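You operate a simulated robot arm through the tools that you are given. There is no shell and no other tool. Be economical: measure what you need, move in short steps, check, and stop when the job is done.

Carry out the task below with a simulated robot arm. There is one attempt and no reset: what you move stays moved.

TASK
Check the field monitor on GRID, then on FIELD, then switch both units off.
Fine: wait for LOCKED on each pattern; pattern box and monitor end off.

It is judged by the outcome, as a careful person would: the job done as asked, and still so three seconds after it is handed in. It fails if anything else is knocked over, pushed out of place, dropped, spilled or broken.

THE ROBOT
A 6-joint arm with a two-finger parallel gripper, fixed in place. Base frame: the origin is at the foot of the arm, x ahead of it, y to its left, z up. Readings come in mm, rad, newtons and seconds.
With the tool pointing down near the work surface it reaches from about 200 to 640 mm from the base axis. Its first joint turns from -1.152 to 1.152 rad. Payload 2.7 kg.
The TCP is the grasp point between the finger pads, 23 mm short of the fingertips. In the tool frame z runs along the fingers and y along their closing line. Largest opening 94 mm; finger width 38, thickness 10; the body of the gripper, 54 by 96 mm, starts 39 mm behind the TCP.
Orientation is that of the tool frame in the base frame, as a unit quaternion [w, x, y, z]. With the fingers straight down and closing along the base's y, the tool's x points along the base's -x, its y along +y and its z along -z.

THE INTERFACE
- The arm moves only by the tool jog_arm. Its argument "plan" is a list of rows, each an object of numbers (a shift or turn left out is 0, a gripper value left out holds the last): "tx", "ty", "tz": the shift along the tool's x, y, z in mm; "rx", "ry", "rz": the turn, a rotation vector about the tool's x, y, z in rad; "claw": the closure in counts, from 0 (fully open) to 255 (shut). In form: [{"tx": .., "ty": .., "tz": .., "rx": .., "ry": .., "rz": .., "claw": ..}, ...]. A call has 1 to 8 rows; each row is the pose to reach, as a shift and turn from the pose commanded when the call began, along the tool's axes at that moment. Each row takes 0.2 s and may step no farther than 50 mm and 0.15 rad from the row before; otherwise, or with a gripper value out of range, the whole call is refused. A pose out of reach is approached as far as the arm can. The call stops where the force on the tool passes 50 N (or 10 N more than at its start, if that is more) or the arm is blocked; 0.2 s more then pass. Each finger travels about 45 mm/s and halts on what it meets, pressing with about 27 N; the grip force reading is that of the motor and also rises with nothing between the fingers. The clock runs only during rows and for 0.2 s after the last one: add rows that repeat a pose to give the fingers time. The reply holds the time, the measured pose of the TCP, the force on the tool along the base axes, the opening and the grip force, in the units named above and with some noise, with the torque about the TCP (base axes, N m) and any sound that the robot's microphone picked up.
- Cameras (640 x 400 px; columns grow to the right, rows downward): "scene" is fixed at [69.2, -430.8, 1401.7]; the picture's right is [0.81, -0.59, 0.00], its down [-0.36, -0.49, -0.79] and it looks along [0.47, 0.64, -0.61] (base axes); focal length 321 px, centre (320, 200). "wrist" rides on the gripper at [87, 16, -74] in the tool frame; the picture's right is [-0.18, 0.98, 0.00], its down [-0.58, -0.11, -0.81] and it looks along [-0.79, -0.15, 0.59] (tool axes); focal length 243 px, centre (320, 200). There is no depth. A picture from a camera that has moved, and an enlarged one, comes with that camera's place and axes in the base frame and with its lens.
- snapshot(camera): a new picture of that camera. It takes no simulated time.
- inspect(camera, box): a new picture of the part [left, top, right, bottom] of that camera's present view, enlarged. It takes no simulated time.
- sign_off(): hands the job in; it is judged then, once.

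Work in short steps. Places have to be worked out from the pictures, the camera data and where the tool is seen: move nearer, look again, correct. Check each grasp and each placing, and mend what went wrong. You have 120 turns and 64 pictures in all, those below and enlarged ones among them. Open the gripper and draw the arm clear of the work before you hand the job in, unless the task says otherwise; then end with one line.

The tools are called after "Emit:" as a command line: name --argument value ..., lists and objects as JSON in quotes. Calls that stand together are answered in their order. jog_arm: Moves the arm, as the interface text tells. Its arguments: {"type":"object","properties":{"plan":{"type":"array"}},"required":["plan"]} The other tools are called the same way: snapshot (camera) takes a picture; inspect (camera, box) takes an enlarged picture of a part of a camera's view; sign_off () hands the job in.

At the start:

```text
t: 0.0
position: [412.4, 122.2, 1069.7]
orientation: [0.0, 0.0, 1.0, -0.001]
contact_force: [-0.1, -0.2, -0.2]
moment: [-0.01, -0.02, -0.03]
gripper_width: 94.1
gripper_force: 0.0
```

scene: 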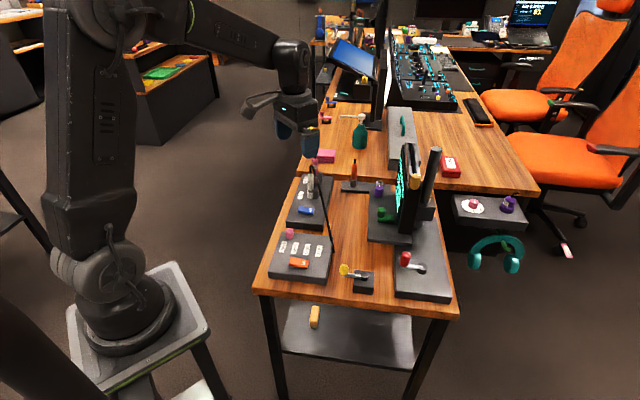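
wrist: 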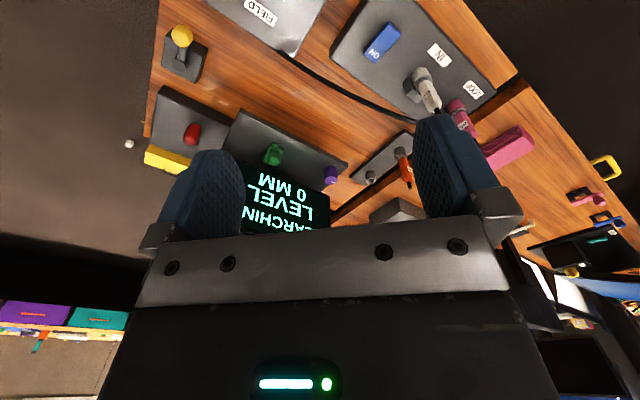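

I'll look closely at the work table first.

Emit:
inspect --camera "scene" --box '[250, 130, 470, 310]'

Emit:
inspect --camera "scene" --box '[255, 165, 355, 290]'

Emit:
inspect --camera "scene" --box '[335, 135, 465, 310]'

```text
2.22 times, centred on (360, 220) of scene
camera zoom: at [69.2, -430.8, 1401.7], right [0.81, -0.59, 0.0], down [-0.36, -0.49, -0.79], along [0.47, 0.64, -0.61], focal length 713 px, centre (231, 156)
```

zoom: 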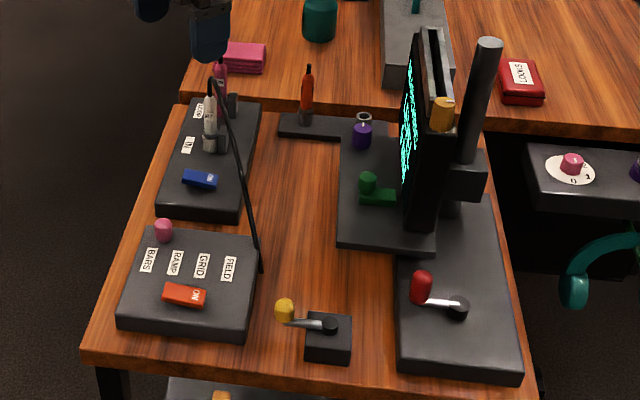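

```text
3.20 times, centred on (305, 228) of scene
camera zoom: at [69.2, -430.8, 1401.7], right [0.81, -0.59, 0.0], down [-0.36, -0.49, -0.79], along [0.47, 0.64, -0.61], focal length 1026 px, centre (368, 112)
```

zoom: 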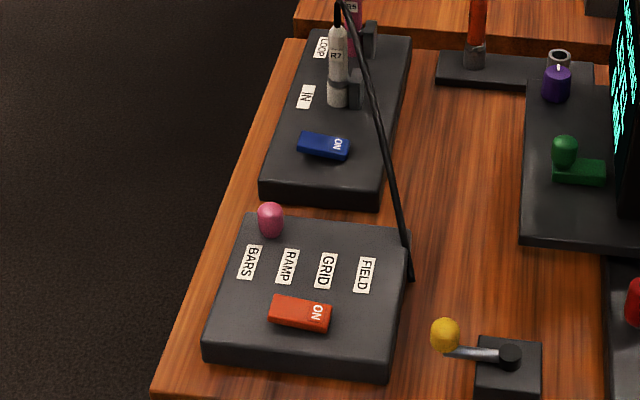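

```text
2.29 times, centred on (400, 222) of scene
camera zoom: at [69.2, -430.8, 1401.7], right [0.81, -0.59, 0.0], down [-0.36, -0.49, -0.79], along [0.47, 0.64, -0.61], focal length 733 px, centre (137, 149)
```

zoom: 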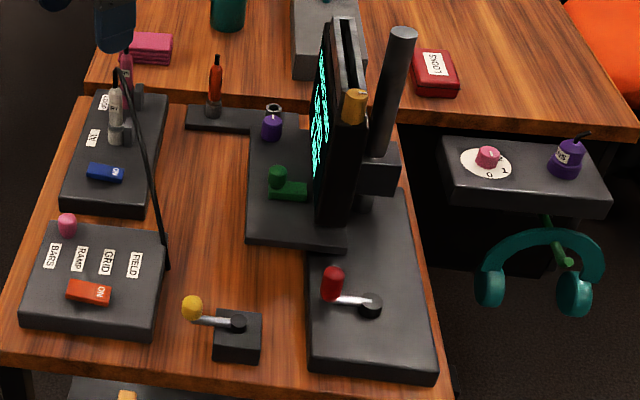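

Emit:
inspect --camera "wrist" --box '[140, 0, 340, 125]'

Emit:
inspect --camera "wrist" --box '[200, 100, 360, 240]'

```text
3.20 times, centred on (240, 62) of wrist
camera zoom: at [325.4, 137.5, 1142.8], right [0.18, 0.98, 0.0], down [0.58, -0.11, 0.81], along [0.79, -0.15, -0.59], focal length 776 px, centre (576, 640)
```

zoom: 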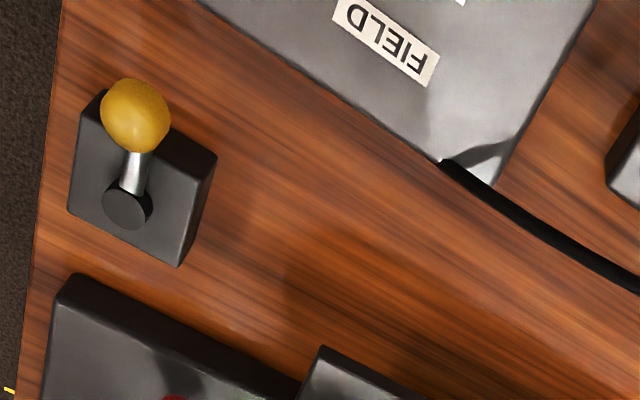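

```text
2.86 times, centred on (280, 170) of wrist
camera zoom: at [325.4, 137.5, 1142.8], right [0.18, 0.98, 0.0], down [0.58, -0.11, 0.81], along [0.79, -0.15, -0.59], focal length 693 px, centre (434, 286)
```

zoom: 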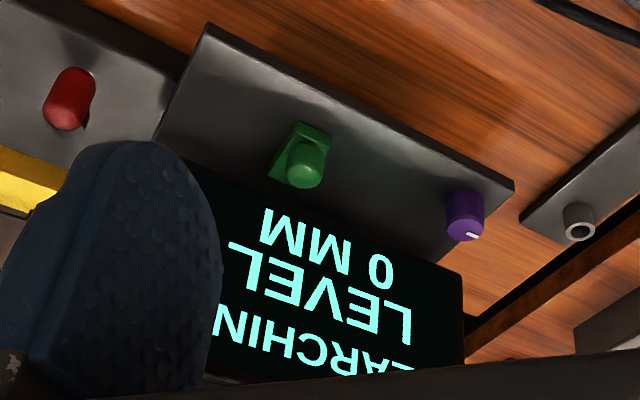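

Scene is yawed relative to base; I'll retreat so the wrist camera sees the pattern box.

Emit:
jog_arm --plan '[{"tx": 35, "ty": -16, "tz": 17}, {"tx": 70, "ty": -32, "tz": 35}, {"tx": 105, "ty": -48, "tz": 52}, {"tx": 132, "ty": -62, "tz": 70}]'

Emit:
snapshot --camera "wrist"

```text
t: 1.0
position: [276.8, 62.6, 996.9]
orientation: [0.002, -0.001, 1.0, -0.001]
contact_force: [0.5, 0.4, 0.1]
moment: [-0.01, 0.0, -0.02]
gripper_width: 94.1
gripper_force: 0.0
```

```text
56 pictures are left
camera wrist: at [191.5, 75.8, 1070.5], right [0.18, 0.98, 0.0], down [0.58, -0.11, 0.81], along [0.79, -0.15, -0.59], focal length 243 px, centre (320, 200)
```

wrist: 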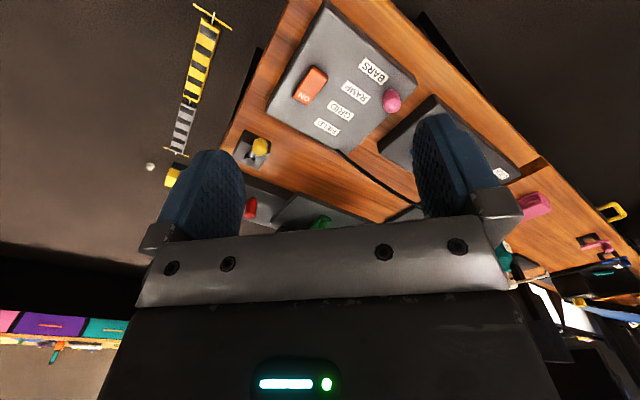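

Emit:
inspect --camera "wrist" --box '[230, 0, 430, 160]'

Emit:
inspect --camera "wrist" --box '[130, 0, 290, 240]'

```text
2.50 times, centred on (330, 80) of wrist
camera zoom: at [191.5, 75.8, 1070.5], right [0.18, 0.98, 0.0], down [0.58, -0.11, 0.81], along [0.79, -0.15, -0.59], focal length 606 px, centre (295, 500)
```

zoom: 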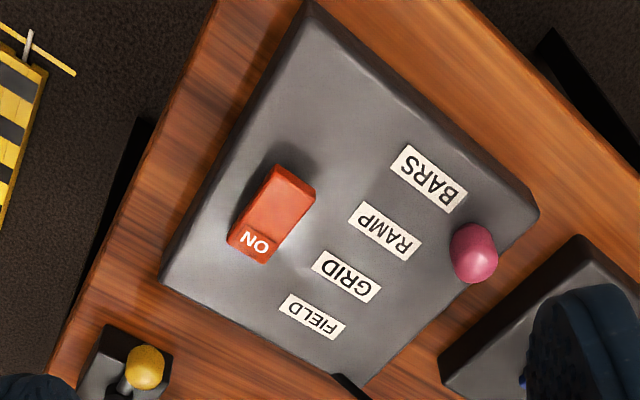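

```text
1.67 times, centred on (210, 120) of wrist
camera zoom: at [191.5, 75.8, 1070.5], right [0.18, 0.98, 0.0], down [0.58, -0.11, 0.81], along [0.79, -0.15, -0.59], focal length 404 px, centre (503, 333)
```

zoom: 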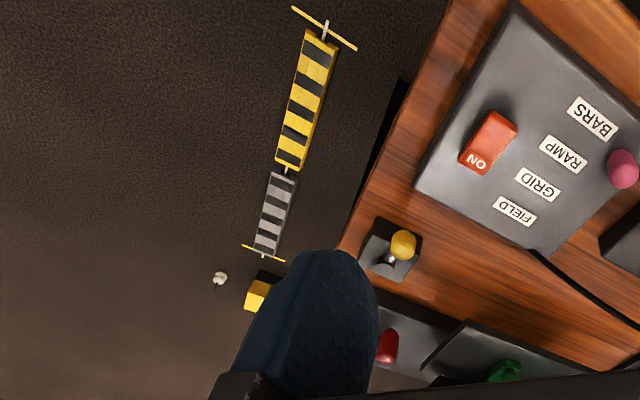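

The panel lies at about z=781 with labels spaced 31.5 mm along (0.707,-0.707). I'll yaw the tool 45° to align with the table and view the slider from a different side.

Emit:
jog_arm --plan '[{"tx": -4, "ty": 20, "tz": 6, "rz": 0.131}, {"tx": -8, "ty": 40, "tz": 12, "rz": 0.262}, {"tx": -12, "ty": 60, "tz": 18, "rz": 0.393}, {"tx": -16, "ty": 80, "tz": 24, "rz": 0.524}, {"tx": -20, "ty": 100, "tz": 30, "rz": 0.655}, {"tx": -23, "ty": 117, "tz": 37, "rz": 0.785}]'

Emit:
snapshot --camera "wrist"

```text
t: 2.4
position: [302.7, 177.8, 963.2]
orientation: [0.0, 0.383, 0.924, 0.001]
contact_force: [0.8, -0.1, 0.4]
moment: [0.0, -0.02, 0.0]
gripper_width: 94.0
gripper_force: 0.0
```

```text
53 pictures are left
camera wrist: at [253.6, 248.7, 1036.3], right [0.83, 0.56, 0.0], down [0.33, -0.49, 0.81], along [0.46, -0.67, -0.59], focal length 243 px, centre (320, 200)
```

wrist: 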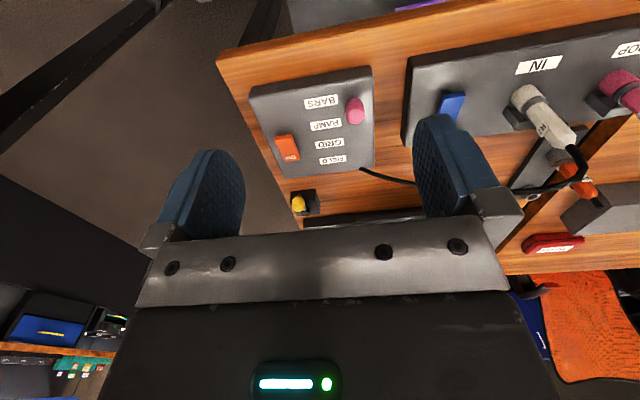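

Emit:
inspect --camera "wrist" --box '[230, 50, 430, 220]'

Emit:
inspect --camera "wrist" --box '[400, 0, 640, 270]'

```text
2.35 times, centred on (330, 135) of wrist
camera zoom: at [253.6, 248.7, 1036.3], right [0.83, 0.56, 0.0], down [0.33, -0.49, 0.81], along [0.46, -0.67, -0.59], focal length 571 px, centre (296, 353)
```

zoom: 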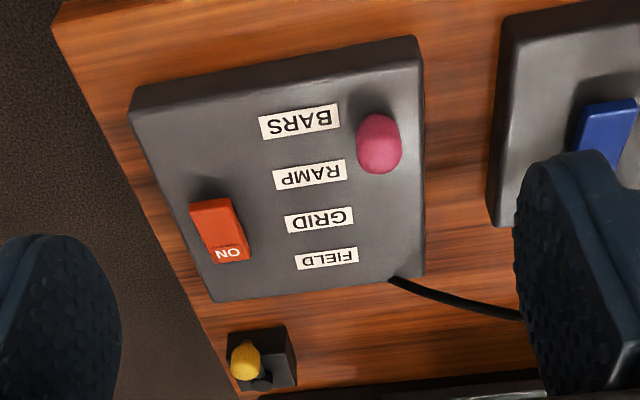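

```text
1.48 times, centred on (520, 135) of wrist
camera zoom: at [253.6, 248.7, 1036.3], right [0.83, 0.56, 0.0], down [0.33, -0.49, 0.81], along [0.46, -0.67, -0.59], focal length 359 px, centre (24, 296)
```

zoom: 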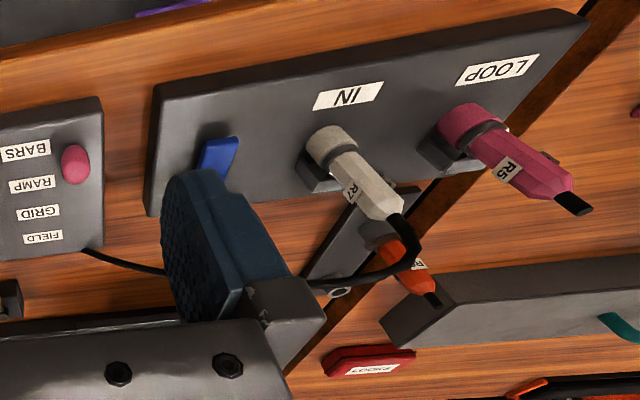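

Slider knob is around (383,133,783). Now check whether the screen is readable from the fixed camera.

Emit:
inspect --camera "scene" --box '[365, 135, 445, 255]'

```text
3.33 times, centred on (405, 195) of scene
camera zoom: at [69.2, -430.8, 1401.7], right [0.81, -0.59, 0.0], down [-0.36, -0.49, -0.79], along [0.47, 0.64, -0.61], focal length 1069 px, centre (37, 217)
```

zoom: 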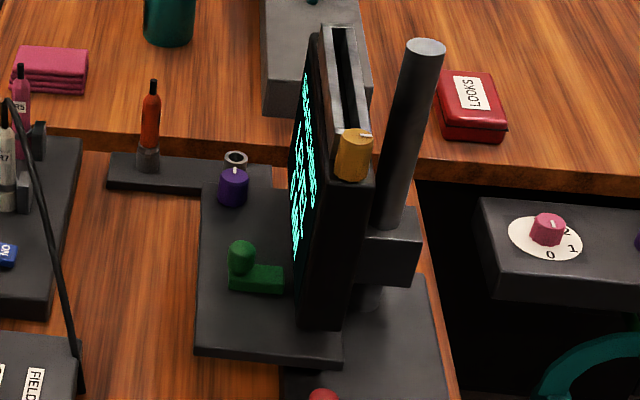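

I'll raise and advance along the screen's facing direction to read the monitor and its controls.

Emit:
jog_arm --plan '[{"tx": -19, "ty": 19.6, "tz": -33}, {"tx": -38, "ty": 39.2, "tz": -66}, {"tx": -57, "ty": 58.8, "tz": -99}, {"tx": -76, "ty": 78.4, "tz": -132}, {"tx": -95.5, "ty": 98, "tz": -163}]'

Emit:
inspect --camera "wrist" --box '[220, 40, 440, 260]'

```text
t: 3.6
position: [439.0, 179.5, 1126.3]
orientation: [0.0, 0.382, 0.924, 0.0]
contact_force: [0.7, -0.4, -0.1]
moment: [0.0, -0.01, 0.04]
gripper_width: 93.8
gripper_force: 0.1
```

```text
1.82 times, centred on (330, 150) of wrist
camera zoom: at [389.0, 251.8, 1201.2], right [0.82, 0.57, 0.0], down [0.33, -0.49, 0.81], along [0.46, -0.66, -0.59], focal length 441 px, centre (302, 291)
```

zoom: 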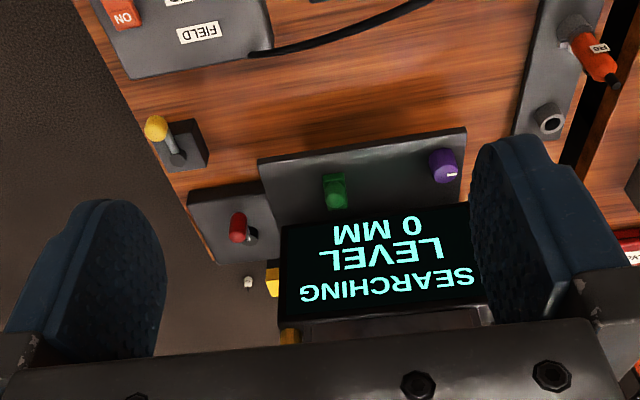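

The screen reads "SEARCHING / LEVEL 0 MM". I'll now go over the pattern slider for a close look before gripping it.

Emit:
jog_arm --plan '[{"tx": 1, "ty": -15, "tz": 45}, {"tx": 3, "ty": -29, "tz": 90}, {"tx": 4, "ty": -43, "tz": 135}, {"tx": 6, "ty": -58, "tz": 180}, {"tx": 7, "ty": -72, "tz": 226}]'

Emit:
snapshot --camera "wrist"

```text
t: 4.8
position: [382.4, 133.5, 899.1]
orientation: [0.0, 0.382, 0.924, 0.001]
contact_force: [0.2, -0.8, 0.1]
moment: [0.02, 0.01, 0.0]
gripper_width: 93.9
gripper_force: 0.0
```

```text
48 pictures are left
camera wrist: at [332.6, 205.0, 972.8], right [0.82, 0.57, 0.0], down [0.33, -0.49, 0.81], along [0.46, -0.66, -0.59], focal length 243 px, centre (320, 200)
```

wrist: 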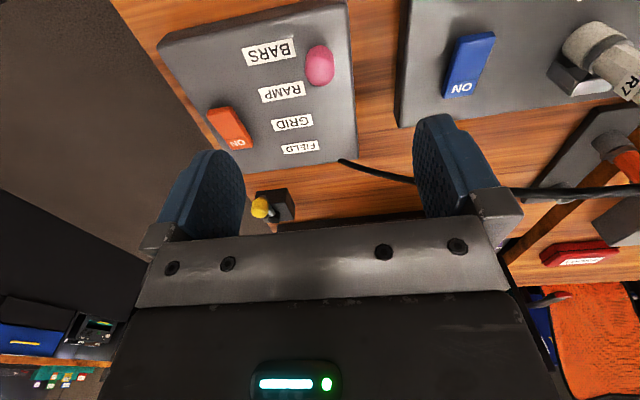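

Knob confirmed at about (383,133). I descend with a partly closed gripper, offset slightly back from the cable side, to straddle it.

Emit:
jog_arm --plan '[{"tx": 7, "tz": 30, "claw": 92}, {"tx": 7, "tz": 60, "claw": 92}, {"tx": 7, "tz": 80, "claw": 92}, {"tx": 7, "tz": 90, "claw": 92}, {"tx": 7, "tz": 97, "claw": 92}]'

Emit:
snapshot --camera "wrist"

Emit:
inspect --camera "scene" --box '[255, 165, 355, 290]'

```text
t: 6.0
position: [378.0, 137.3, 802.3]
orientation: [0.0, 0.382, 0.924, 0.001]
contact_force: [0.4, -0.1, 0.2]
moment: [-0.02, 0.0, 0.0]
gripper_width: 60.2
gripper_force: 0.0
```

```text
47 pictures are left
camera wrist: at [328.3, 208.6, 876.8], right [0.82, 0.57, 0.0], down [0.33, -0.49, 0.81], along [0.46, -0.66, -0.59], focal length 243 px, centre (320, 200)
```

wrist: 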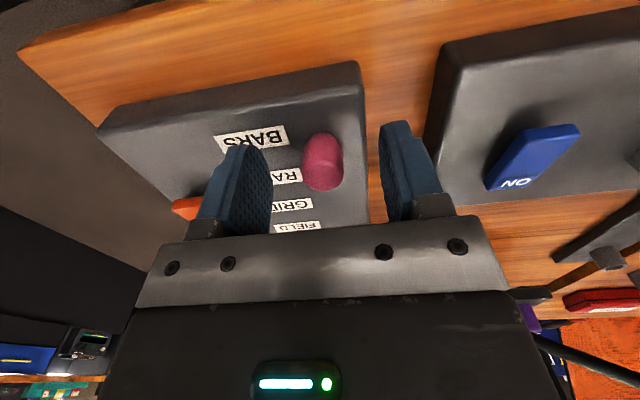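

```text
3.20 times, centred on (305, 228) of scene
camera zoom: at [69.2, -430.8, 1401.7], right [0.81, -0.59, 0.0], down [-0.36, -0.49, -0.79], along [0.47, 0.64, -0.61], focal length 1026 px, centre (368, 112)
```

zoom: 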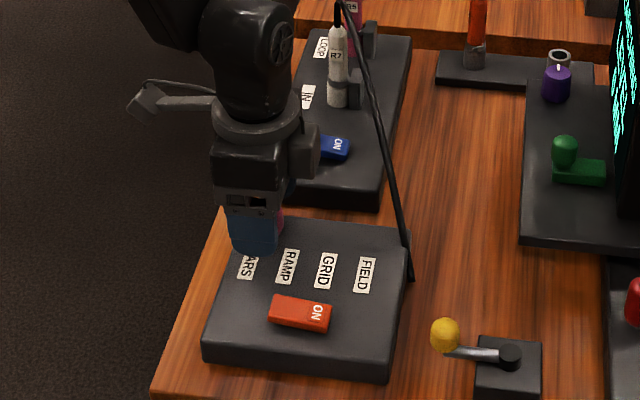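

Knob sits between the fingers (base ~768, top ~802). Closing on it.

Emit:
jog_arm --plan '[{"claw": 150}, {"claw": 200}, {"claw": 200}, {"claw": 200}, {"claw": 200}]'

```text
t: 7.2
position: [378.4, 137.4, 803.7]
orientation: [0.0, 0.381, 0.925, 0.001]
contact_force: [3.1, 3.5, -2.3]
moment: [-0.04, -0.03, 0.01]
gripper_width: 22.5
gripper_force: 2.0
```

Knob held at 22 mm. I'll firm up and shift one step toward RAMP to feel the motion.

Emit:
jog_arm --plan '[{"claw": 240}, {"tx": -6, "claw": 240}, {"tx": -12, "claw": 240}, {"tx": -18, "claw": 240}]'

Emit:
snapshot --camera "wrist"

```text
t: 8.2
position: [391.4, 123.5, 803.6]
orientation: [0.0, 0.382, 0.924, 0.0]
contact_force: [-9.0, -8.7, 21.0]
moment: [0.05, -0.33, -0.05]
gripper_width: 20.7
gripper_force: 45.7
```

```text
45 pictures are left
camera wrist: at [342.3, 196.1, 877.3], right [0.83, 0.56, 0.0], down [0.34, -0.49, 0.81], along [0.45, -0.67, -0.59], focal length 243 px, centre (320, 200)
```

wrist: 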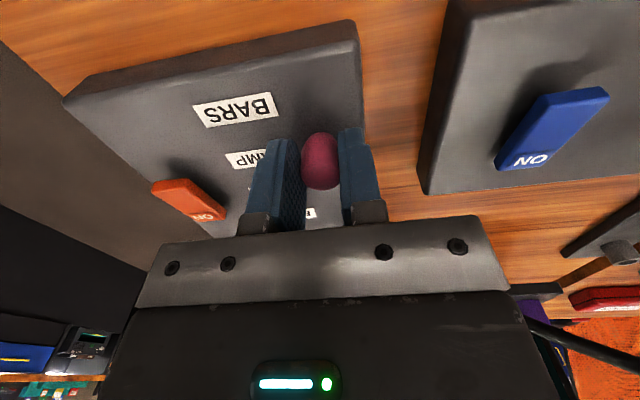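

The knob is travelling with the fingers. Continue toward GRID (about 65 mm total).

Emit:
jog_arm --plan '[{"tx": -8, "claw": 235}, {"tx": -16, "claw": 235}, {"tx": -24, "claw": 235}, {"tx": -32, "claw": 235}, {"tx": -40, "claw": 235}, {"tx": -46, "claw": 235}]'

Emit:
snapshot --camera "wrist"

Emit:
inspect --camera "scene" --box '[260, 140, 460, 290]'

```text
t: 9.6
position: [425.1, 92.2, 803.8]
orientation: [-0.001, 0.383, 0.924, 0.0]
contact_force: [-19.1, -19.2, 35.1]
moment: [-0.29, -0.45, -0.12]
gripper_width: 20.6
gripper_force: 45.6
```

```text
44 pictures are left
camera wrist: at [374.3, 164.0, 877.1], right [0.82, 0.57, 0.0], down [0.34, -0.49, 0.81], along [0.46, -0.67, -0.59], focal length 243 px, centre (320, 200)
```

wrist: 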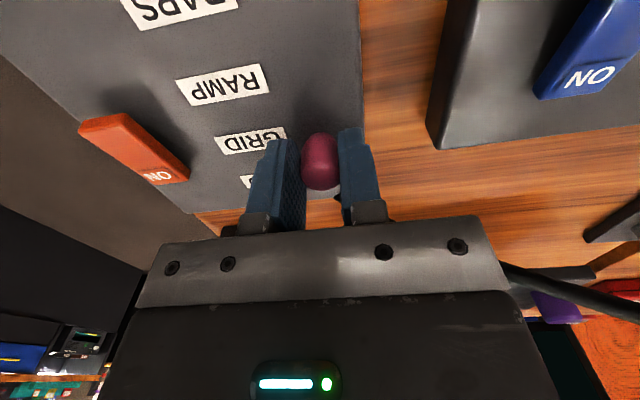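

```text
2.67 times, centred on (360, 215) of scene
camera zoom: at [68.3, -431.3, 1401.6], right [0.81, -0.59, 0.0], down [-0.36, -0.49, -0.79], along [0.47, 0.64, -0.61], focal length 855 px, centre (213, 160)
```

zoom: 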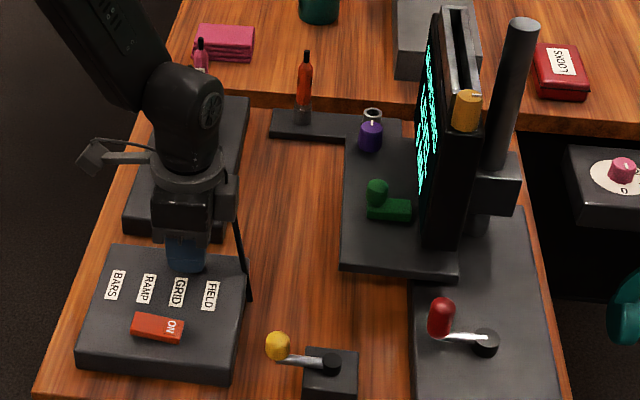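

Knob is near GRID; there's sideways load from a slight drift. I relax it, open, and back up to look at the position and the screen.

Emit:
jog_arm --plan '[{"ty": -1.2, "claw": 235}, {"ty": -1.2, "claw": 170}, {"ty": -1.2, "claw": 110}, {"ty": -1.2, "claw": 92}, {"ty": -1.2, "claw": 92}]'

Emit:
snapshot --camera "wrist"

Emit:
inspect --camera "scene" --box '[395, 145, 435, 210]'

```text
t: 10.8
position: [425.1, 92.9, 803.5]
orientation: [0.001, 0.382, 0.924, 0.001]
contact_force: [0.8, 0.0, 0.4]
moment: [0.02, 0.0, 0.0]
gripper_width: 59.7
gripper_force: 0.1
```

```text
42 pictures are left
camera wrist: at [374.2, 164.1, 876.4], right [0.82, 0.57, 0.0], down [0.33, -0.49, 0.81], along [0.46, -0.66, -0.59], focal length 243 px, centre (320, 200)
```

wrist: 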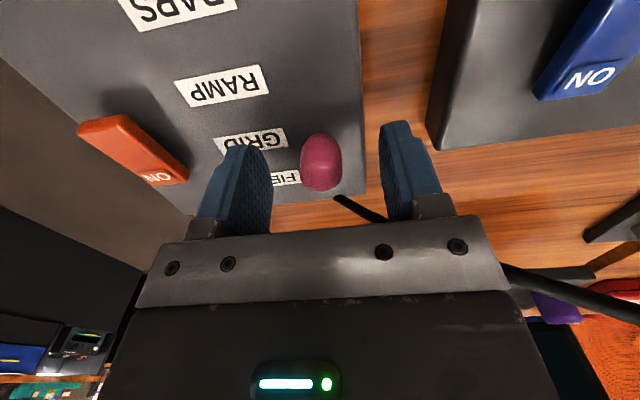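

```text
6.15 times, centred on (415, 178) of scene
camera zoom: at [69.2, -430.8, 1401.7], right [0.81, -0.59, 0.0], down [-0.36, -0.49, -0.79], along [0.47, 0.64, -0.61], focal length 1974 px, centre (-265, 338)
```

zoom: 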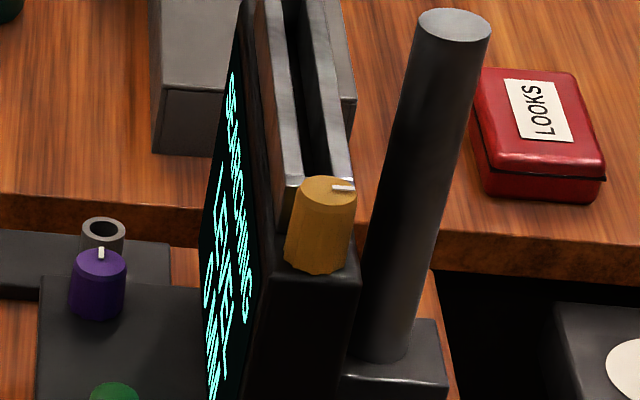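

Knob is at GRID. Screen still says SEARCHING; I'll rise to the viewing position, giving it time, and look at the monitor.

Emit:
jog_arm --plan '[{"tz": -45}, {"tx": 8, "ty": 12, "tz": -90}, {"tx": 17, "ty": 24, "tz": -135}, {"tx": 25, "ty": 36, "tz": -180}, {"tx": 34, "ty": 47, "tz": -225}, {"tx": 42, "ty": 59, "tz": -270}, {"tx": 51, "ty": 71, "tz": -315}, {"tx": 51, "ty": 71, "tz": -315}]'

Emit:
jog_arm --plan '[{}, {}, {}, {}, {}, {}, {}, {}]'

Emit:
inspect --camera "wrist" --box '[260, 80, 440, 220]'

```text
t: 12.6
position: [438.3, 178.7, 1119.9]
orientation: [0.0, 0.382, 0.924, 0.0]
contact_force: [-0.7, 0.2, -0.3]
moment: [-0.02, -0.01, 0.02]
gripper_width: 60.1
gripper_force: 0.1
```

```text
t: 14.4
position: [439.0, 177.7, 1118.2]
orientation: [0.0, 0.381, 0.924, 0.0]
contact_force: [-0.8, 0.1, 0.0]
moment: [0.0, -0.02, -0.02]
gripper_width: 60.0
gripper_force: 0.0
```

```text
2.86 times, centred on (350, 150) of wrist
camera zoom: at [388.7, 250.7, 1192.1], right [0.82, 0.57, 0.0], down [0.33, -0.49, 0.81], along [0.46, -0.66, -0.59], focal length 693 px, centre (234, 343)
```

zoom: 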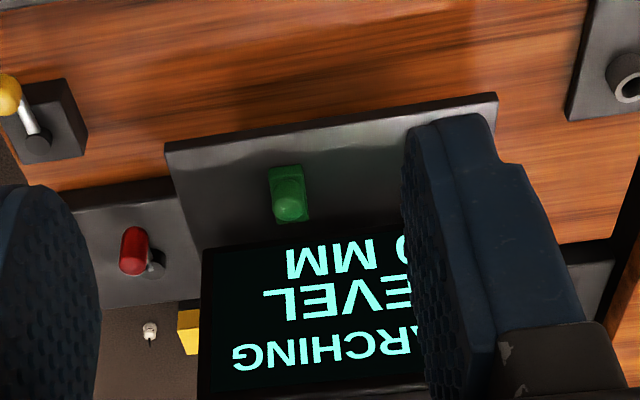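

Still SEARCHING after several seconds, so something else is involved. I'll move closer to the monitor plate and inspect its controls.

Emit:
jog_arm --plan '[{"tx": -28, "tz": 31}, {"tx": -56, "tz": 62}, {"tx": -84, "tz": 94}, {"tx": -112, "tz": 126}, {"tx": -141, "ty": 2, "tz": 158, "claw": 0}, {"tx": -141, "ty": 2, "tz": 158, "claw": 0}]'

Emit:
snapshot --camera "wrist"

Emit:
inspect --camera "wrist" --box '[220, 40, 440, 240]'

```text
t: 15.8
position: [537.6, 83.2, 959.2]
orientation: [0.0, 0.382, 0.924, 0.0]
contact_force: [0.3, 0.1, -0.2]
moment: [-0.04, -0.02, 0.0]
gripper_width: 93.8
gripper_force: 0.0
```

```text
39 pictures are left
camera wrist: at [487.9, 155.0, 1032.5], right [0.82, 0.57, 0.0], down [0.33, -0.49, 0.81], along [0.46, -0.66, -0.59], focal length 243 px, centre (320, 200)
```

wrist: 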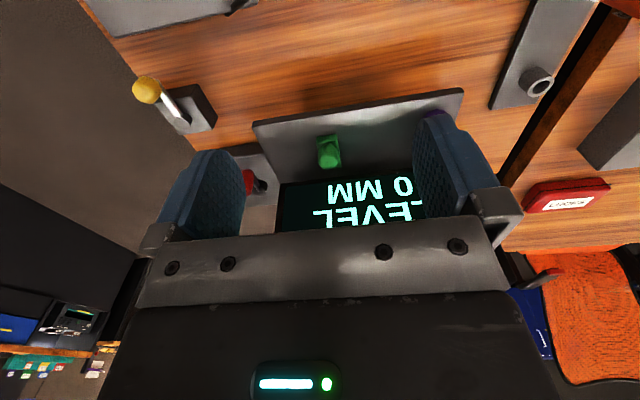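

```text
2.00 times, centred on (330, 140) of wrist
camera zoom: at [487.9, 155.0, 1032.5], right [0.82, 0.57, 0.0], down [0.33, -0.49, 0.81], along [0.46, -0.66, -0.59], focal length 485 px, centre (300, 320)
```

zoom: 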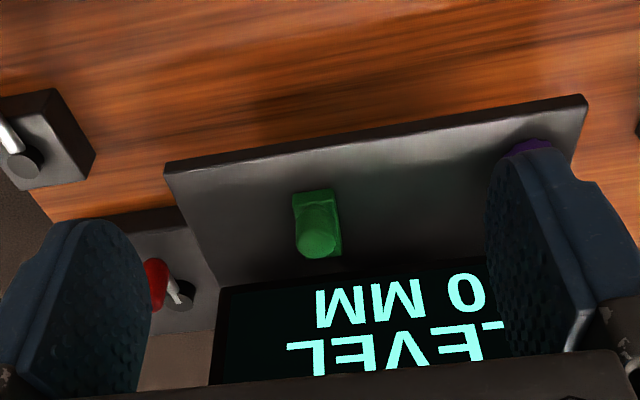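

Perhaps lock takes longer. I'll simply wait some more here and re-read.

Emit:
jog_arm --plan '[{}, {}, {}, {}, {}, {}, {}, {}]'

Emit:
jog_arm --plan '[{}, {}, {}, {}, {}, {}, {}, {}]'

Emit:
jog_arm --plan '[{}, {}, {}, {}, {}, {}, {}, {}]'

Emit:
jog_arm --plan '[{}, {}, {}, {}, {}, {}, {}, {}]'

Emit:
inspect --camera "scene" --box '[320, 130, 470, 310]'

```text
t: 17.6
position: [536.1, 84.4, 959.5]
orientation: [0.0, 0.382, 0.924, 0.0]
contact_force: [-0.5, 0.0, 0.0]
moment: [-0.01, -0.01, 0.01]
gripper_width: 94.2
gripper_force: 0.1
```

```text
t: 19.4
position: [537.3, 83.3, 960.0]
orientation: [0.001, 0.382, 0.924, 0.001]
contact_force: [0.9, 0.0, -0.5]
moment: [0.04, 0.0, -0.01]
gripper_width: 93.7
gripper_force: 0.1
```

```text
t: 21.2
position: [538.3, 83.4, 958.8]
orientation: [0.0, 0.381, 0.924, 0.0]
contact_force: [0.2, 0.3, -0.4]
moment: [0.02, 0.0, -0.02]
gripper_width: 93.8
gripper_force: 0.0
```

```text
t: 23.0
position: [537.6, 84.4, 959.2]
orientation: [0.0, 0.382, 0.924, 0.001]
contact_force: [-0.7, -0.8, -0.3]
moment: [0.01, -0.02, -0.02]
gripper_width: 93.9
gripper_force: 0.1
```

```text
2.22 times, centred on (395, 220) of scene
camera zoom: at [69.2, -430.8, 1401.7], right [0.81, -0.59, 0.0], down [-0.36, -0.49, -0.79], along [0.47, 0.64, -0.61], focal length 713 px, centre (153, 156)
```

zoom: 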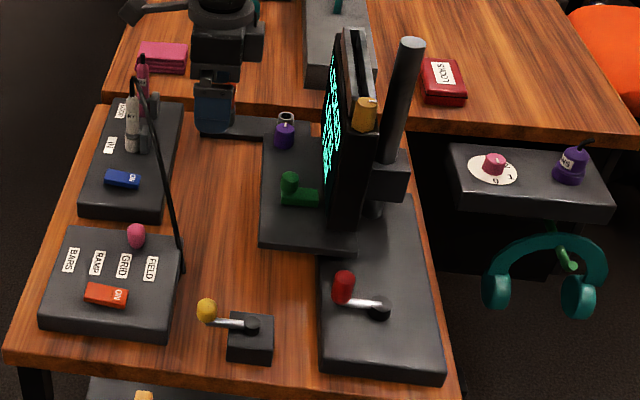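

Emit:
inspect --camera "scene" --box '[395, 145, 425, 215]'

```text
5.71 times, centred on (410, 180) of scene
camera zoom: at [69.2, -430.8, 1401.7], right [0.81, -0.59, 0.0], down [-0.36, -0.49, -0.79], along [0.47, 0.64, -0.61], focal length 1833 px, centre (-194, 314)
```

zoom: 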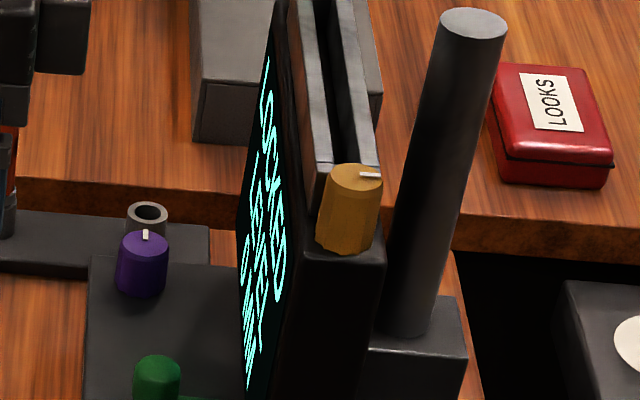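

The first line appears to have changed (shorter, ending "…CKED"). I'll verify from above with the wrist camera.

Emit:
jog_arm --plan '[{"tx": 28, "ty": 5, "tz": -32}, {"tx": 56, "ty": 10, "tz": -64}, {"tx": 84, "ty": 15, "tz": -96}, {"tx": 112, "ty": 20, "tz": -128}, {"tx": 141, "ty": 25, "tz": -160}]'

Emit:
inspect --camera "wrist" --box '[230, 80, 430, 220]'

```text
t: 24.2
position: [455.2, 197.1, 1124.5]
orientation: [0.0, 0.383, 0.924, 0.0]
contact_force: [0.5, 0.2, -0.3]
moment: [0.04, -0.05, 0.02]
gripper_width: 94.0
gripper_force: 0.0
```

```text
2.86 times, centred on (330, 150) of wrist
camera zoom: at [405.1, 269.8, 1197.8], right [0.83, 0.56, 0.0], down [0.33, -0.49, 0.81], along [0.46, -0.67, -0.59], focal length 693 px, centre (291, 343)
```

zoom: 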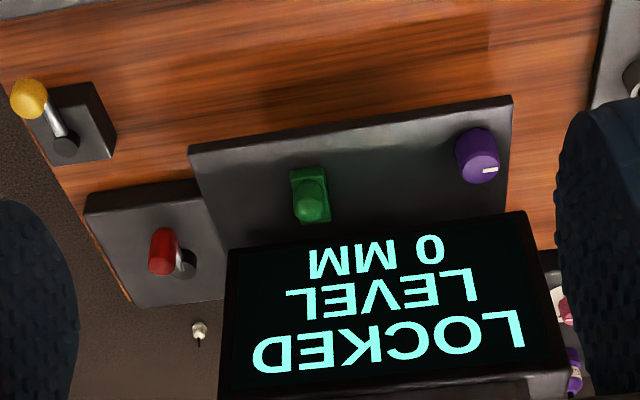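

LOCKED on GRID is confirmed. Returning to the slider, to straddle the knob with the fingers kept back from the cable.

Emit:
jog_arm --plan '[{"tx": -12, "ty": -24, "tz": 40, "claw": 92}, {"tx": -24, "ty": -48, "tz": 80, "claw": 92}, {"tx": -36, "ty": -72, "tz": 120, "claw": 92}, {"tx": -48.7, "ty": -96.5, "tz": 160, "claw": 92}, {"tx": -48.7, "ty": -96.5, "tz": 200, "claw": 92}, {"tx": -48.7, "ty": -96.5, "tz": 240, "claw": 92}, {"tx": -48.7, "ty": -96.5, "tz": 270, "claw": 92}]'

Emit:
jog_arm --plan '[{"tz": 20}, {"tz": 35}, {"tz": 51}, {"tz": 51}]'

Emit:
snapshot --camera "wrist"

```text
t: 25.8
position: [424.7, 95.5, 849.1]
orientation: [0.001, 0.381, 0.925, 0.0]
contact_force: [0.1, 0.3, 0.7]
moment: [0.0, -0.04, -0.02]
gripper_width: 60.1
gripper_force: 0.0
```

```text
t: 26.8
position: [422.5, 96.3, 797.8]
orientation: [0.0, 0.382, 0.924, 0.001]
contact_force: [-0.4, 0.2, -0.1]
moment: [0.02, 0.02, -0.01]
gripper_width: 60.0
gripper_force: 0.1
```

```text
34 pictures are left
camera wrist: at [373.3, 167.7, 872.4], right [0.82, 0.57, 0.0], down [0.33, -0.49, 0.81], along [0.46, -0.66, -0.59], focal length 243 px, centre (320, 200)
```

wrist: 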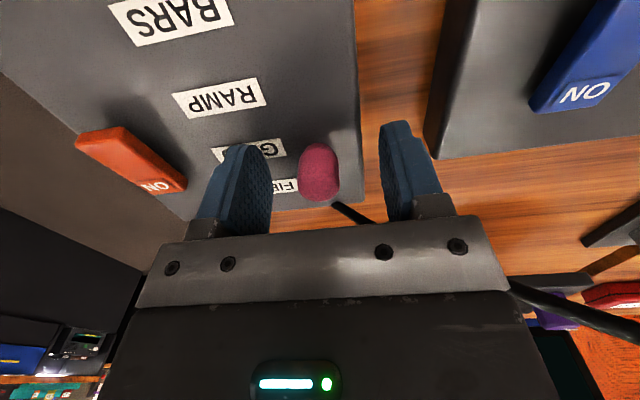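

Knob sits ~3 mm toward the left finger; I center, grip, and move one step to FIELD.

Emit:
jog_arm --plan '[{"ty": -2.5, "tz": -3, "claw": 150}, {"ty": -2.5, "tz": -3, "claw": 200}, {"ty": -2.5, "tz": -3, "claw": 215}, {"ty": -2.5, "tz": -3, "claw": 215}, {"tx": -8, "ty": -2.5, "tz": -3, "claw": 215}, {"tx": -16, "ty": -2.5, "tz": -3, "claw": 215}, {"tx": -24, "ty": -2.8, "tz": -3, "claw": 215}, {"tx": -32, "ty": -3, "tz": -3, "claw": 215}]'

Emit:
snapshot --camera "wrist"

```text
t: 28.6
position: [444.6, 72.7, 800.6]
orientation: [0.001, 0.381, 0.925, 0.0]
contact_force: [-0.5, 31.2, -9.2]
moment: [-0.05, 0.36, -0.27]
gripper_width: 20.8
gripper_force: 44.8
```

```text
33 pictures are left
camera wrist: at [393.3, 144.3, 874.7], right [0.82, 0.57, 0.0], down [0.33, -0.49, 0.81], along [0.46, -0.66, -0.59], focal length 243 px, centre (320, 200)
```

wrist: 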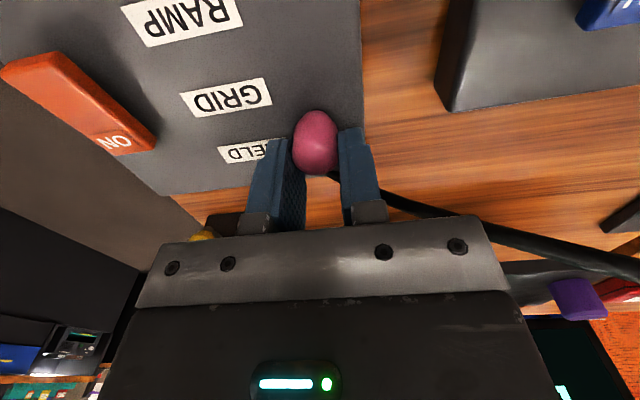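

The knob slipped: it's about halfway between GRID and FIELD. I'll open, back off behind it, close the fingers and push it instead.

Emit:
jog_arm --plan '[{"claw": 170}, {"claw": 92}, {"claw": 92}, {"claw": 92}, {"tx": 25, "ty": 1.5}, {"tx": 45, "ty": 1.5}, {"tx": 45, "ty": 1.5}]'

Emit:
jog_arm --plan '[{"claw": 160}, {"claw": 255}, {"claw": 255}, {"claw": 255}, {"claw": 255}]'

Emit:
snapshot --camera "wrist"

```text
t: 30.2
position: [413.3, 103.5, 801.4]
orientation: [0.001, 0.383, 0.924, 0.001]
contact_force: [0.4, 0.6, -0.4]
moment: [-0.02, 0.0, -0.02]
gripper_width: 60.2
gripper_force: 0.2
```

```text
t: 31.4
position: [413.1, 104.2, 801.4]
orientation: [0.0, 0.382, 0.924, 0.001]
contact_force: [0.4, 0.0, -0.6]
moment: [-0.01, -0.02, 0.0]
gripper_width: 0.0
gripper_force: 27.1
```

```text
32 pictures are left
camera wrist: at [363.4, 175.7, 874.8], right [0.82, 0.57, 0.0], down [0.33, -0.49, 0.81], along [0.46, -0.66, -0.59], focal length 243 px, centre (320, 200)
```

wrist: 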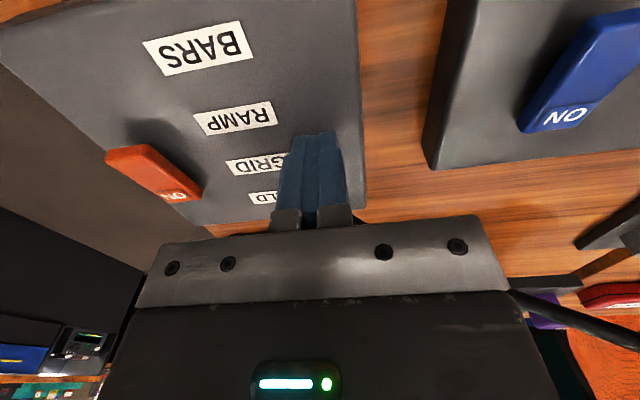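

Now push along the slot toward FIELD.

Emit:
jog_arm --plan '[{"tx": -5}, {"tx": -10}, {"tx": -15}, {"tx": -20}, {"tx": -24}, {"tx": -27}]'

Emit:
inspect --camera "scene" --box '[260, 165, 360, 290]'

```text
t: 32.1
position: [415.6, 101.4, 802.1]
orientation: [-0.005, 0.38, 0.925, -0.001]
contact_force: [-15.9, 17.5, 8.1]
moment: [-0.08, -0.08, 0.01]
gripper_width: 0.1
gripper_force: 27.1
stopped in row 3: the force on the tool passed its limit at 57 N (the readings are from after the stop); the commanded pose is now the measured one
```

```text
3.20 times, centred on (310, 228) of scene
camera zoom: at [68.8, -430.4, 1401.8], right [0.81, -0.59, 0.0], down [-0.36, -0.5, -0.79], along [0.47, 0.64, -0.61], focal length 1026 px, centre (352, 112)
```

zoom: 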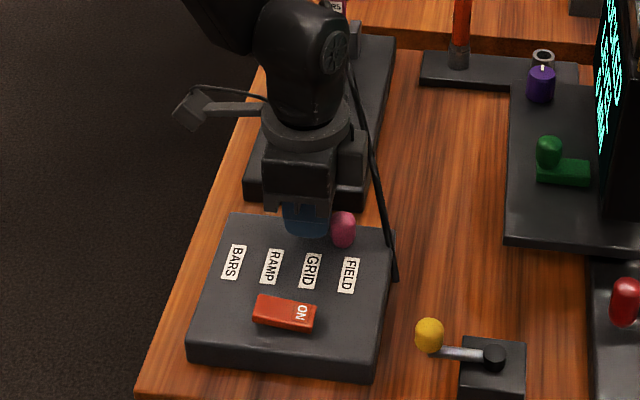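

The knob hit an end stop here: its travel is only ~73 mm, so the stations are probably ~24 mm apart and my earlier "GRID" stop may have actually been in the FIELD zone. Checking the screen now tells whether the pattern changed.

Emit:
inspect --camera "scene" --box '[395, 145, 425, 215]'

```text
5.71 times, centred on (410, 180) of scene
camera zoom: at [68.8, -430.4, 1401.8], right [0.81, -0.59, 0.0], down [-0.36, -0.5, -0.79], along [0.47, 0.64, -0.61], focal length 1833 px, centre (-194, 314)
```

zoom: 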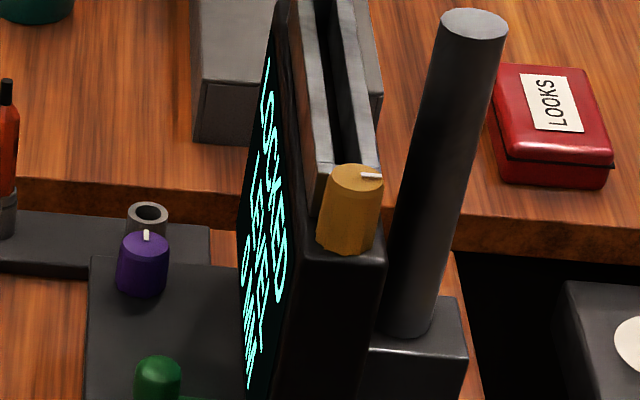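

Still LOCKED, so the earlier stop was already the end (FIELD) zone. I'll redo it properly: grip the knob at the end stop and draw it back ~25 mm to the true GRID station.

Emit:
jog_arm --plan '[{"tx": 6, "claw": 200}, {"tx": 6, "claw": 110}, {"tx": 6, "claw": 92}, {"tx": 6, "claw": 92}, {"tx": -8, "ty": 0.3, "claw": 92}, {"tx": -21, "ty": 0.3, "claw": 92}, {"tx": -21, "ty": 0.3, "claw": 92}]'

Emit:
jog_arm --plan '[{"claw": 150}, {"claw": 200}, {"claw": 230}, {"claw": 230}, {"claw": 230}]'

Emit:
snapshot --camera "wrist"

```text
t: 33.7
position: [432.9, 83.8, 801.0]
orientation: [-0.004, 0.381, 0.925, -0.001]
contact_force: [0.1, -0.2, -0.3]
moment: [0.01, -0.04, -0.02]
gripper_width: 60.2
gripper_force: 0.0
```

```text
t: 34.9
position: [432.7, 82.7, 801.5]
orientation: [-0.005, 0.382, 0.924, -0.002]
contact_force: [-8.9, -9.1, 3.6]
moment: [0.32, -0.31, -0.04]
gripper_width: 21.1
gripper_force: 44.7
```

```text
29 pictures are left
camera wrist: at [383.5, 155.1, 875.3], right [0.82, 0.57, -0.01], down [0.34, -0.49, 0.8], along [0.45, -0.66, -0.6], focal length 243 px, centre (320, 200)
```

wrist: 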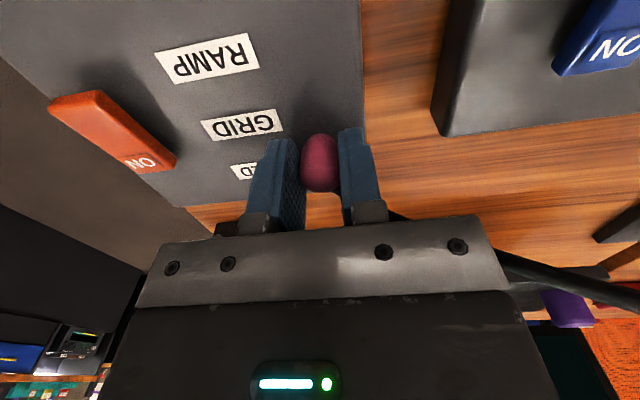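

Total travel works out to ~77 mm, pitch ~25.7 mm; the first stop at 65 mm was indeed just inside FIELD. Pulling back 25.7 mm to GRID.

Emit:
jog_arm --plan '[{"tx": 6, "ty": -0.4}, {"tx": 12, "ty": -0.4}, {"tx": 18, "ty": -0.4}, {"tx": 24, "ty": -0.4}, {"tx": 25.7, "ty": -0.4}, {"tx": 25.7, "ty": -0.4}]'

Emit:
snapshot --camera "wrist"

Emit:
inspect --camera "scene" --box '[395, 145, 425, 215]'

```text
t: 36.3
position: [413.4, 104.0, 801.7]
orientation: [-0.005, 0.382, 0.924, -0.002]
contact_force: [-16.9, -17.4, 27.9]
moment: [0.15, -0.2, -0.13]
gripper_width: 20.8
gripper_force: 44.8
```

```text
28 pictures are left
camera wrist: at [364.1, 174.5, 875.1], right [0.82, 0.57, -0.01], down [0.34, -0.49, 0.8], along [0.45, -0.66, -0.6], focal length 243 px, centre (320, 200)
```

wrist: 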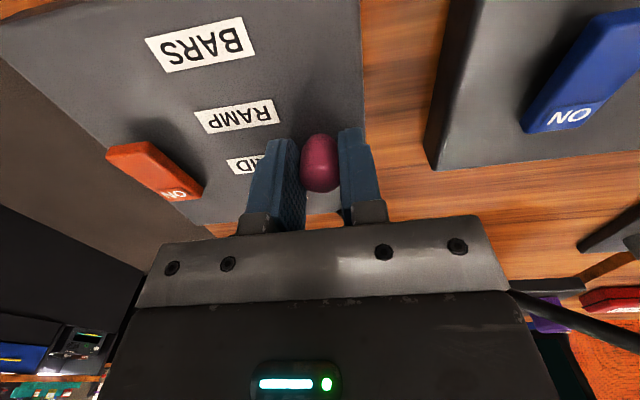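

```text
5.71 times, centred on (410, 180) of scene
camera zoom: at [68.5, -431.3, 1401.6], right [0.81, -0.59, 0.0], down [-0.36, -0.49, -0.79], along [0.47, 0.64, -0.61], focal length 1833 px, centre (-194, 314)
```

zoom: 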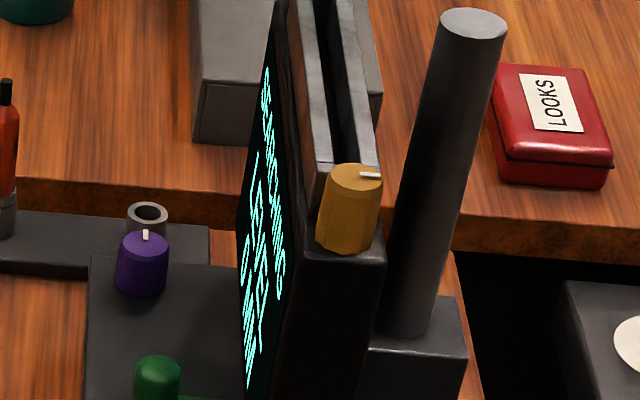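

SEARCHING again: pattern changed to GRID. Releasing, holding still around the knob, and waiting for lock.

Emit:
jog_arm --plan '[{"ty": -0.5, "claw": 200}, {"claw": 110}, {"claw": 92}, {"claw": 92}, {}, {}, {}, {}]'

Emit:
jog_arm --plan '[{}, {}, {}, {}, {}, {}, {}, {}]'

Emit:
jog_arm --plan '[{}, {}, {}, {}, {}, {}, {}, {}]'

Emit:
jog_arm --plan '[{}, {}, {}, {}, {}, {}, {}, {}]'

Emit:
jog_arm --plan '[{}, {}, {}, {}, {}, {}, {}, {}]'

Emit:
jog_arm --plan '[{}, {}, {}, {}, {}, {}, {}, {}]'

Emit:
snapshot --camera "wrist"

Emit:
inspect --camera "scene" --box '[395, 145, 425, 215]'

```text
t: 38.1
position: [414.2, 103.4, 800.7]
orientation: [-0.004, 0.381, 0.924, -0.001]
contact_force: [0.7, 0.4, 0.1]
moment: [0.03, -0.03, -0.02]
gripper_width: 60.1
gripper_force: 0.1
```

```text
t: 39.9
position: [412.7, 103.4, 800.2]
orientation: [-0.004, 0.381, 0.925, -0.001]
contact_force: [0.1, -0.3, 0.1]
moment: [-0.05, -0.01, 0.06]
gripper_width: 60.0
gripper_force: 0.1
```

```text
t: 41.7
position: [414.1, 105.3, 801.0]
orientation: [-0.003, 0.381, 0.925, -0.001]
contact_force: [-0.5, -0.2, 0.0]
moment: [-0.03, 0.03, 0.02]
gripper_width: 60.2
gripper_force: 0.0
```

```text
t: 43.5
position: [414.0, 103.1, 800.8]
orientation: [-0.004, 0.381, 0.925, -0.001]
contact_force: [0.3, 0.5, 0.3]
moment: [0.02, 0.03, 0.0]
gripper_width: 60.2
gripper_force: 0.0
```

```text
t: 45.3
position: [414.0, 104.7, 799.8]
orientation: [-0.004, 0.381, 0.924, 0.0]
contact_force: [-0.3, 0.2, -0.3]
moment: [0.03, 0.02, 0.03]
gripper_width: 60.0
gripper_force: 0.0
```

```text
t: 47.1
position: [413.7, 104.5, 800.2]
orientation: [-0.004, 0.381, 0.924, -0.001]
contact_force: [0.3, -0.8, 0.1]
moment: [0.0, 0.03, 0.03]
gripper_width: 59.9
gripper_force: 0.0
```

```text
26 pictures are left
camera wrist: at [364.7, 175.4, 874.7], right [0.82, 0.57, -0.01], down [0.34, -0.49, 0.8], along [0.45, -0.66, -0.6], focal length 243 px, centre (320, 200)
```

wrist: 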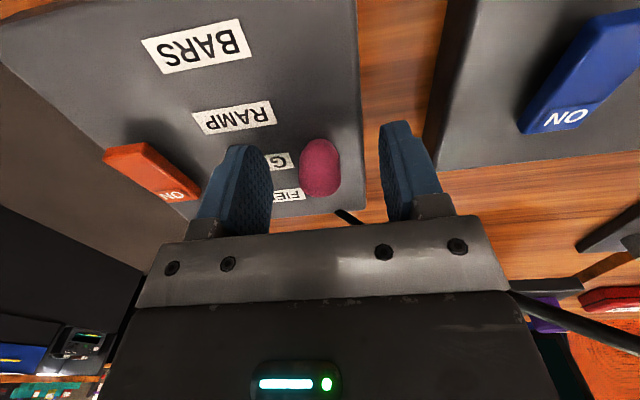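

```text
5.71 times, centred on (410, 180) of scene
camera zoom: at [69.2, -430.8, 1401.7], right [0.81, -0.59, 0.0], down [-0.36, -0.49, -0.79], along [0.47, 0.64, -0.61], focal length 1833 px, centre (-194, 314)
```

zoom: 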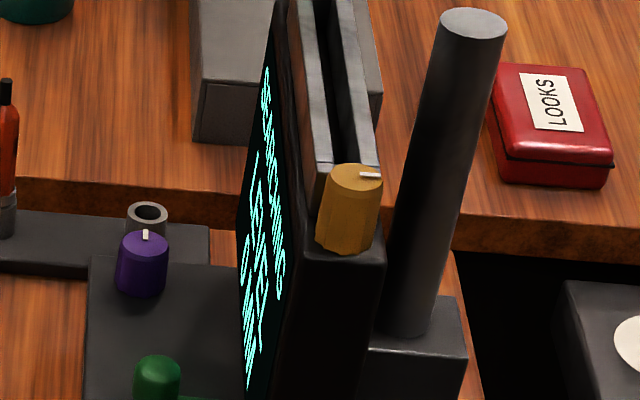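

Not locked yet (11 s); waiting further.

Emit:
jog_arm --plan '[{}, {}, {}, {}, {}, {}, {}, {}]'

Emit:
jog_arm --plan '[{}, {}, {}, {}, {}, {}, {}, {}]'

Emit:
jog_arm --plan '[{}, {}, {}, {}, {}, {}, {}, {}]'

Emit:
inspect --camera "scene" --box '[395, 145, 425, 215]'

```text
t: 48.9
position: [414.4, 103.9, 800.4]
orientation: [-0.004, 0.381, 0.925, -0.001]
contact_force: [0.2, -0.1, -0.1]
moment: [-0.02, 0.01, -0.01]
gripper_width: 60.1
gripper_force: 0.0
```

```text
t: 50.7
position: [414.0, 103.3, 801.3]
orientation: [-0.005, 0.381, 0.925, -0.001]
contact_force: [-1.0, 0.9, -0.2]
moment: [0.03, 0.04, 0.0]
gripper_width: 60.1
gripper_force: 0.0
```

```text
t: 52.5
position: [413.9, 104.9, 801.1]
orientation: [-0.004, 0.381, 0.924, -0.001]
contact_force: [-0.4, -0.5, -0.4]
moment: [-0.02, -0.03, 0.01]
gripper_width: 60.2
gripper_force: 0.1
```

```text
5.71 times, centred on (410, 180) of scene
camera zoom: at [69.2, -430.8, 1401.7], right [0.81, -0.59, 0.0], down [-0.36, -0.49, -0.79], along [0.47, 0.64, -0.61], focal length 1833 px, centre (-194, 314)
```

zoom: 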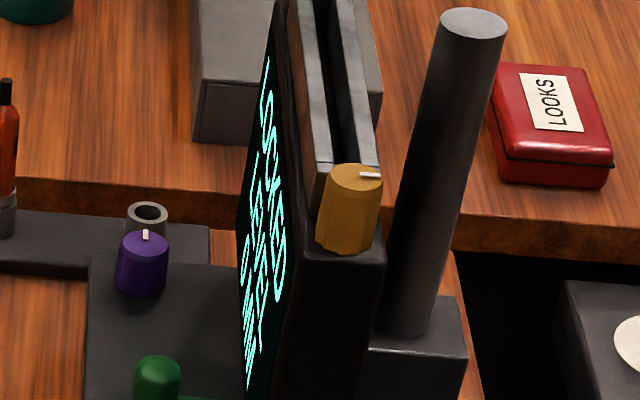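

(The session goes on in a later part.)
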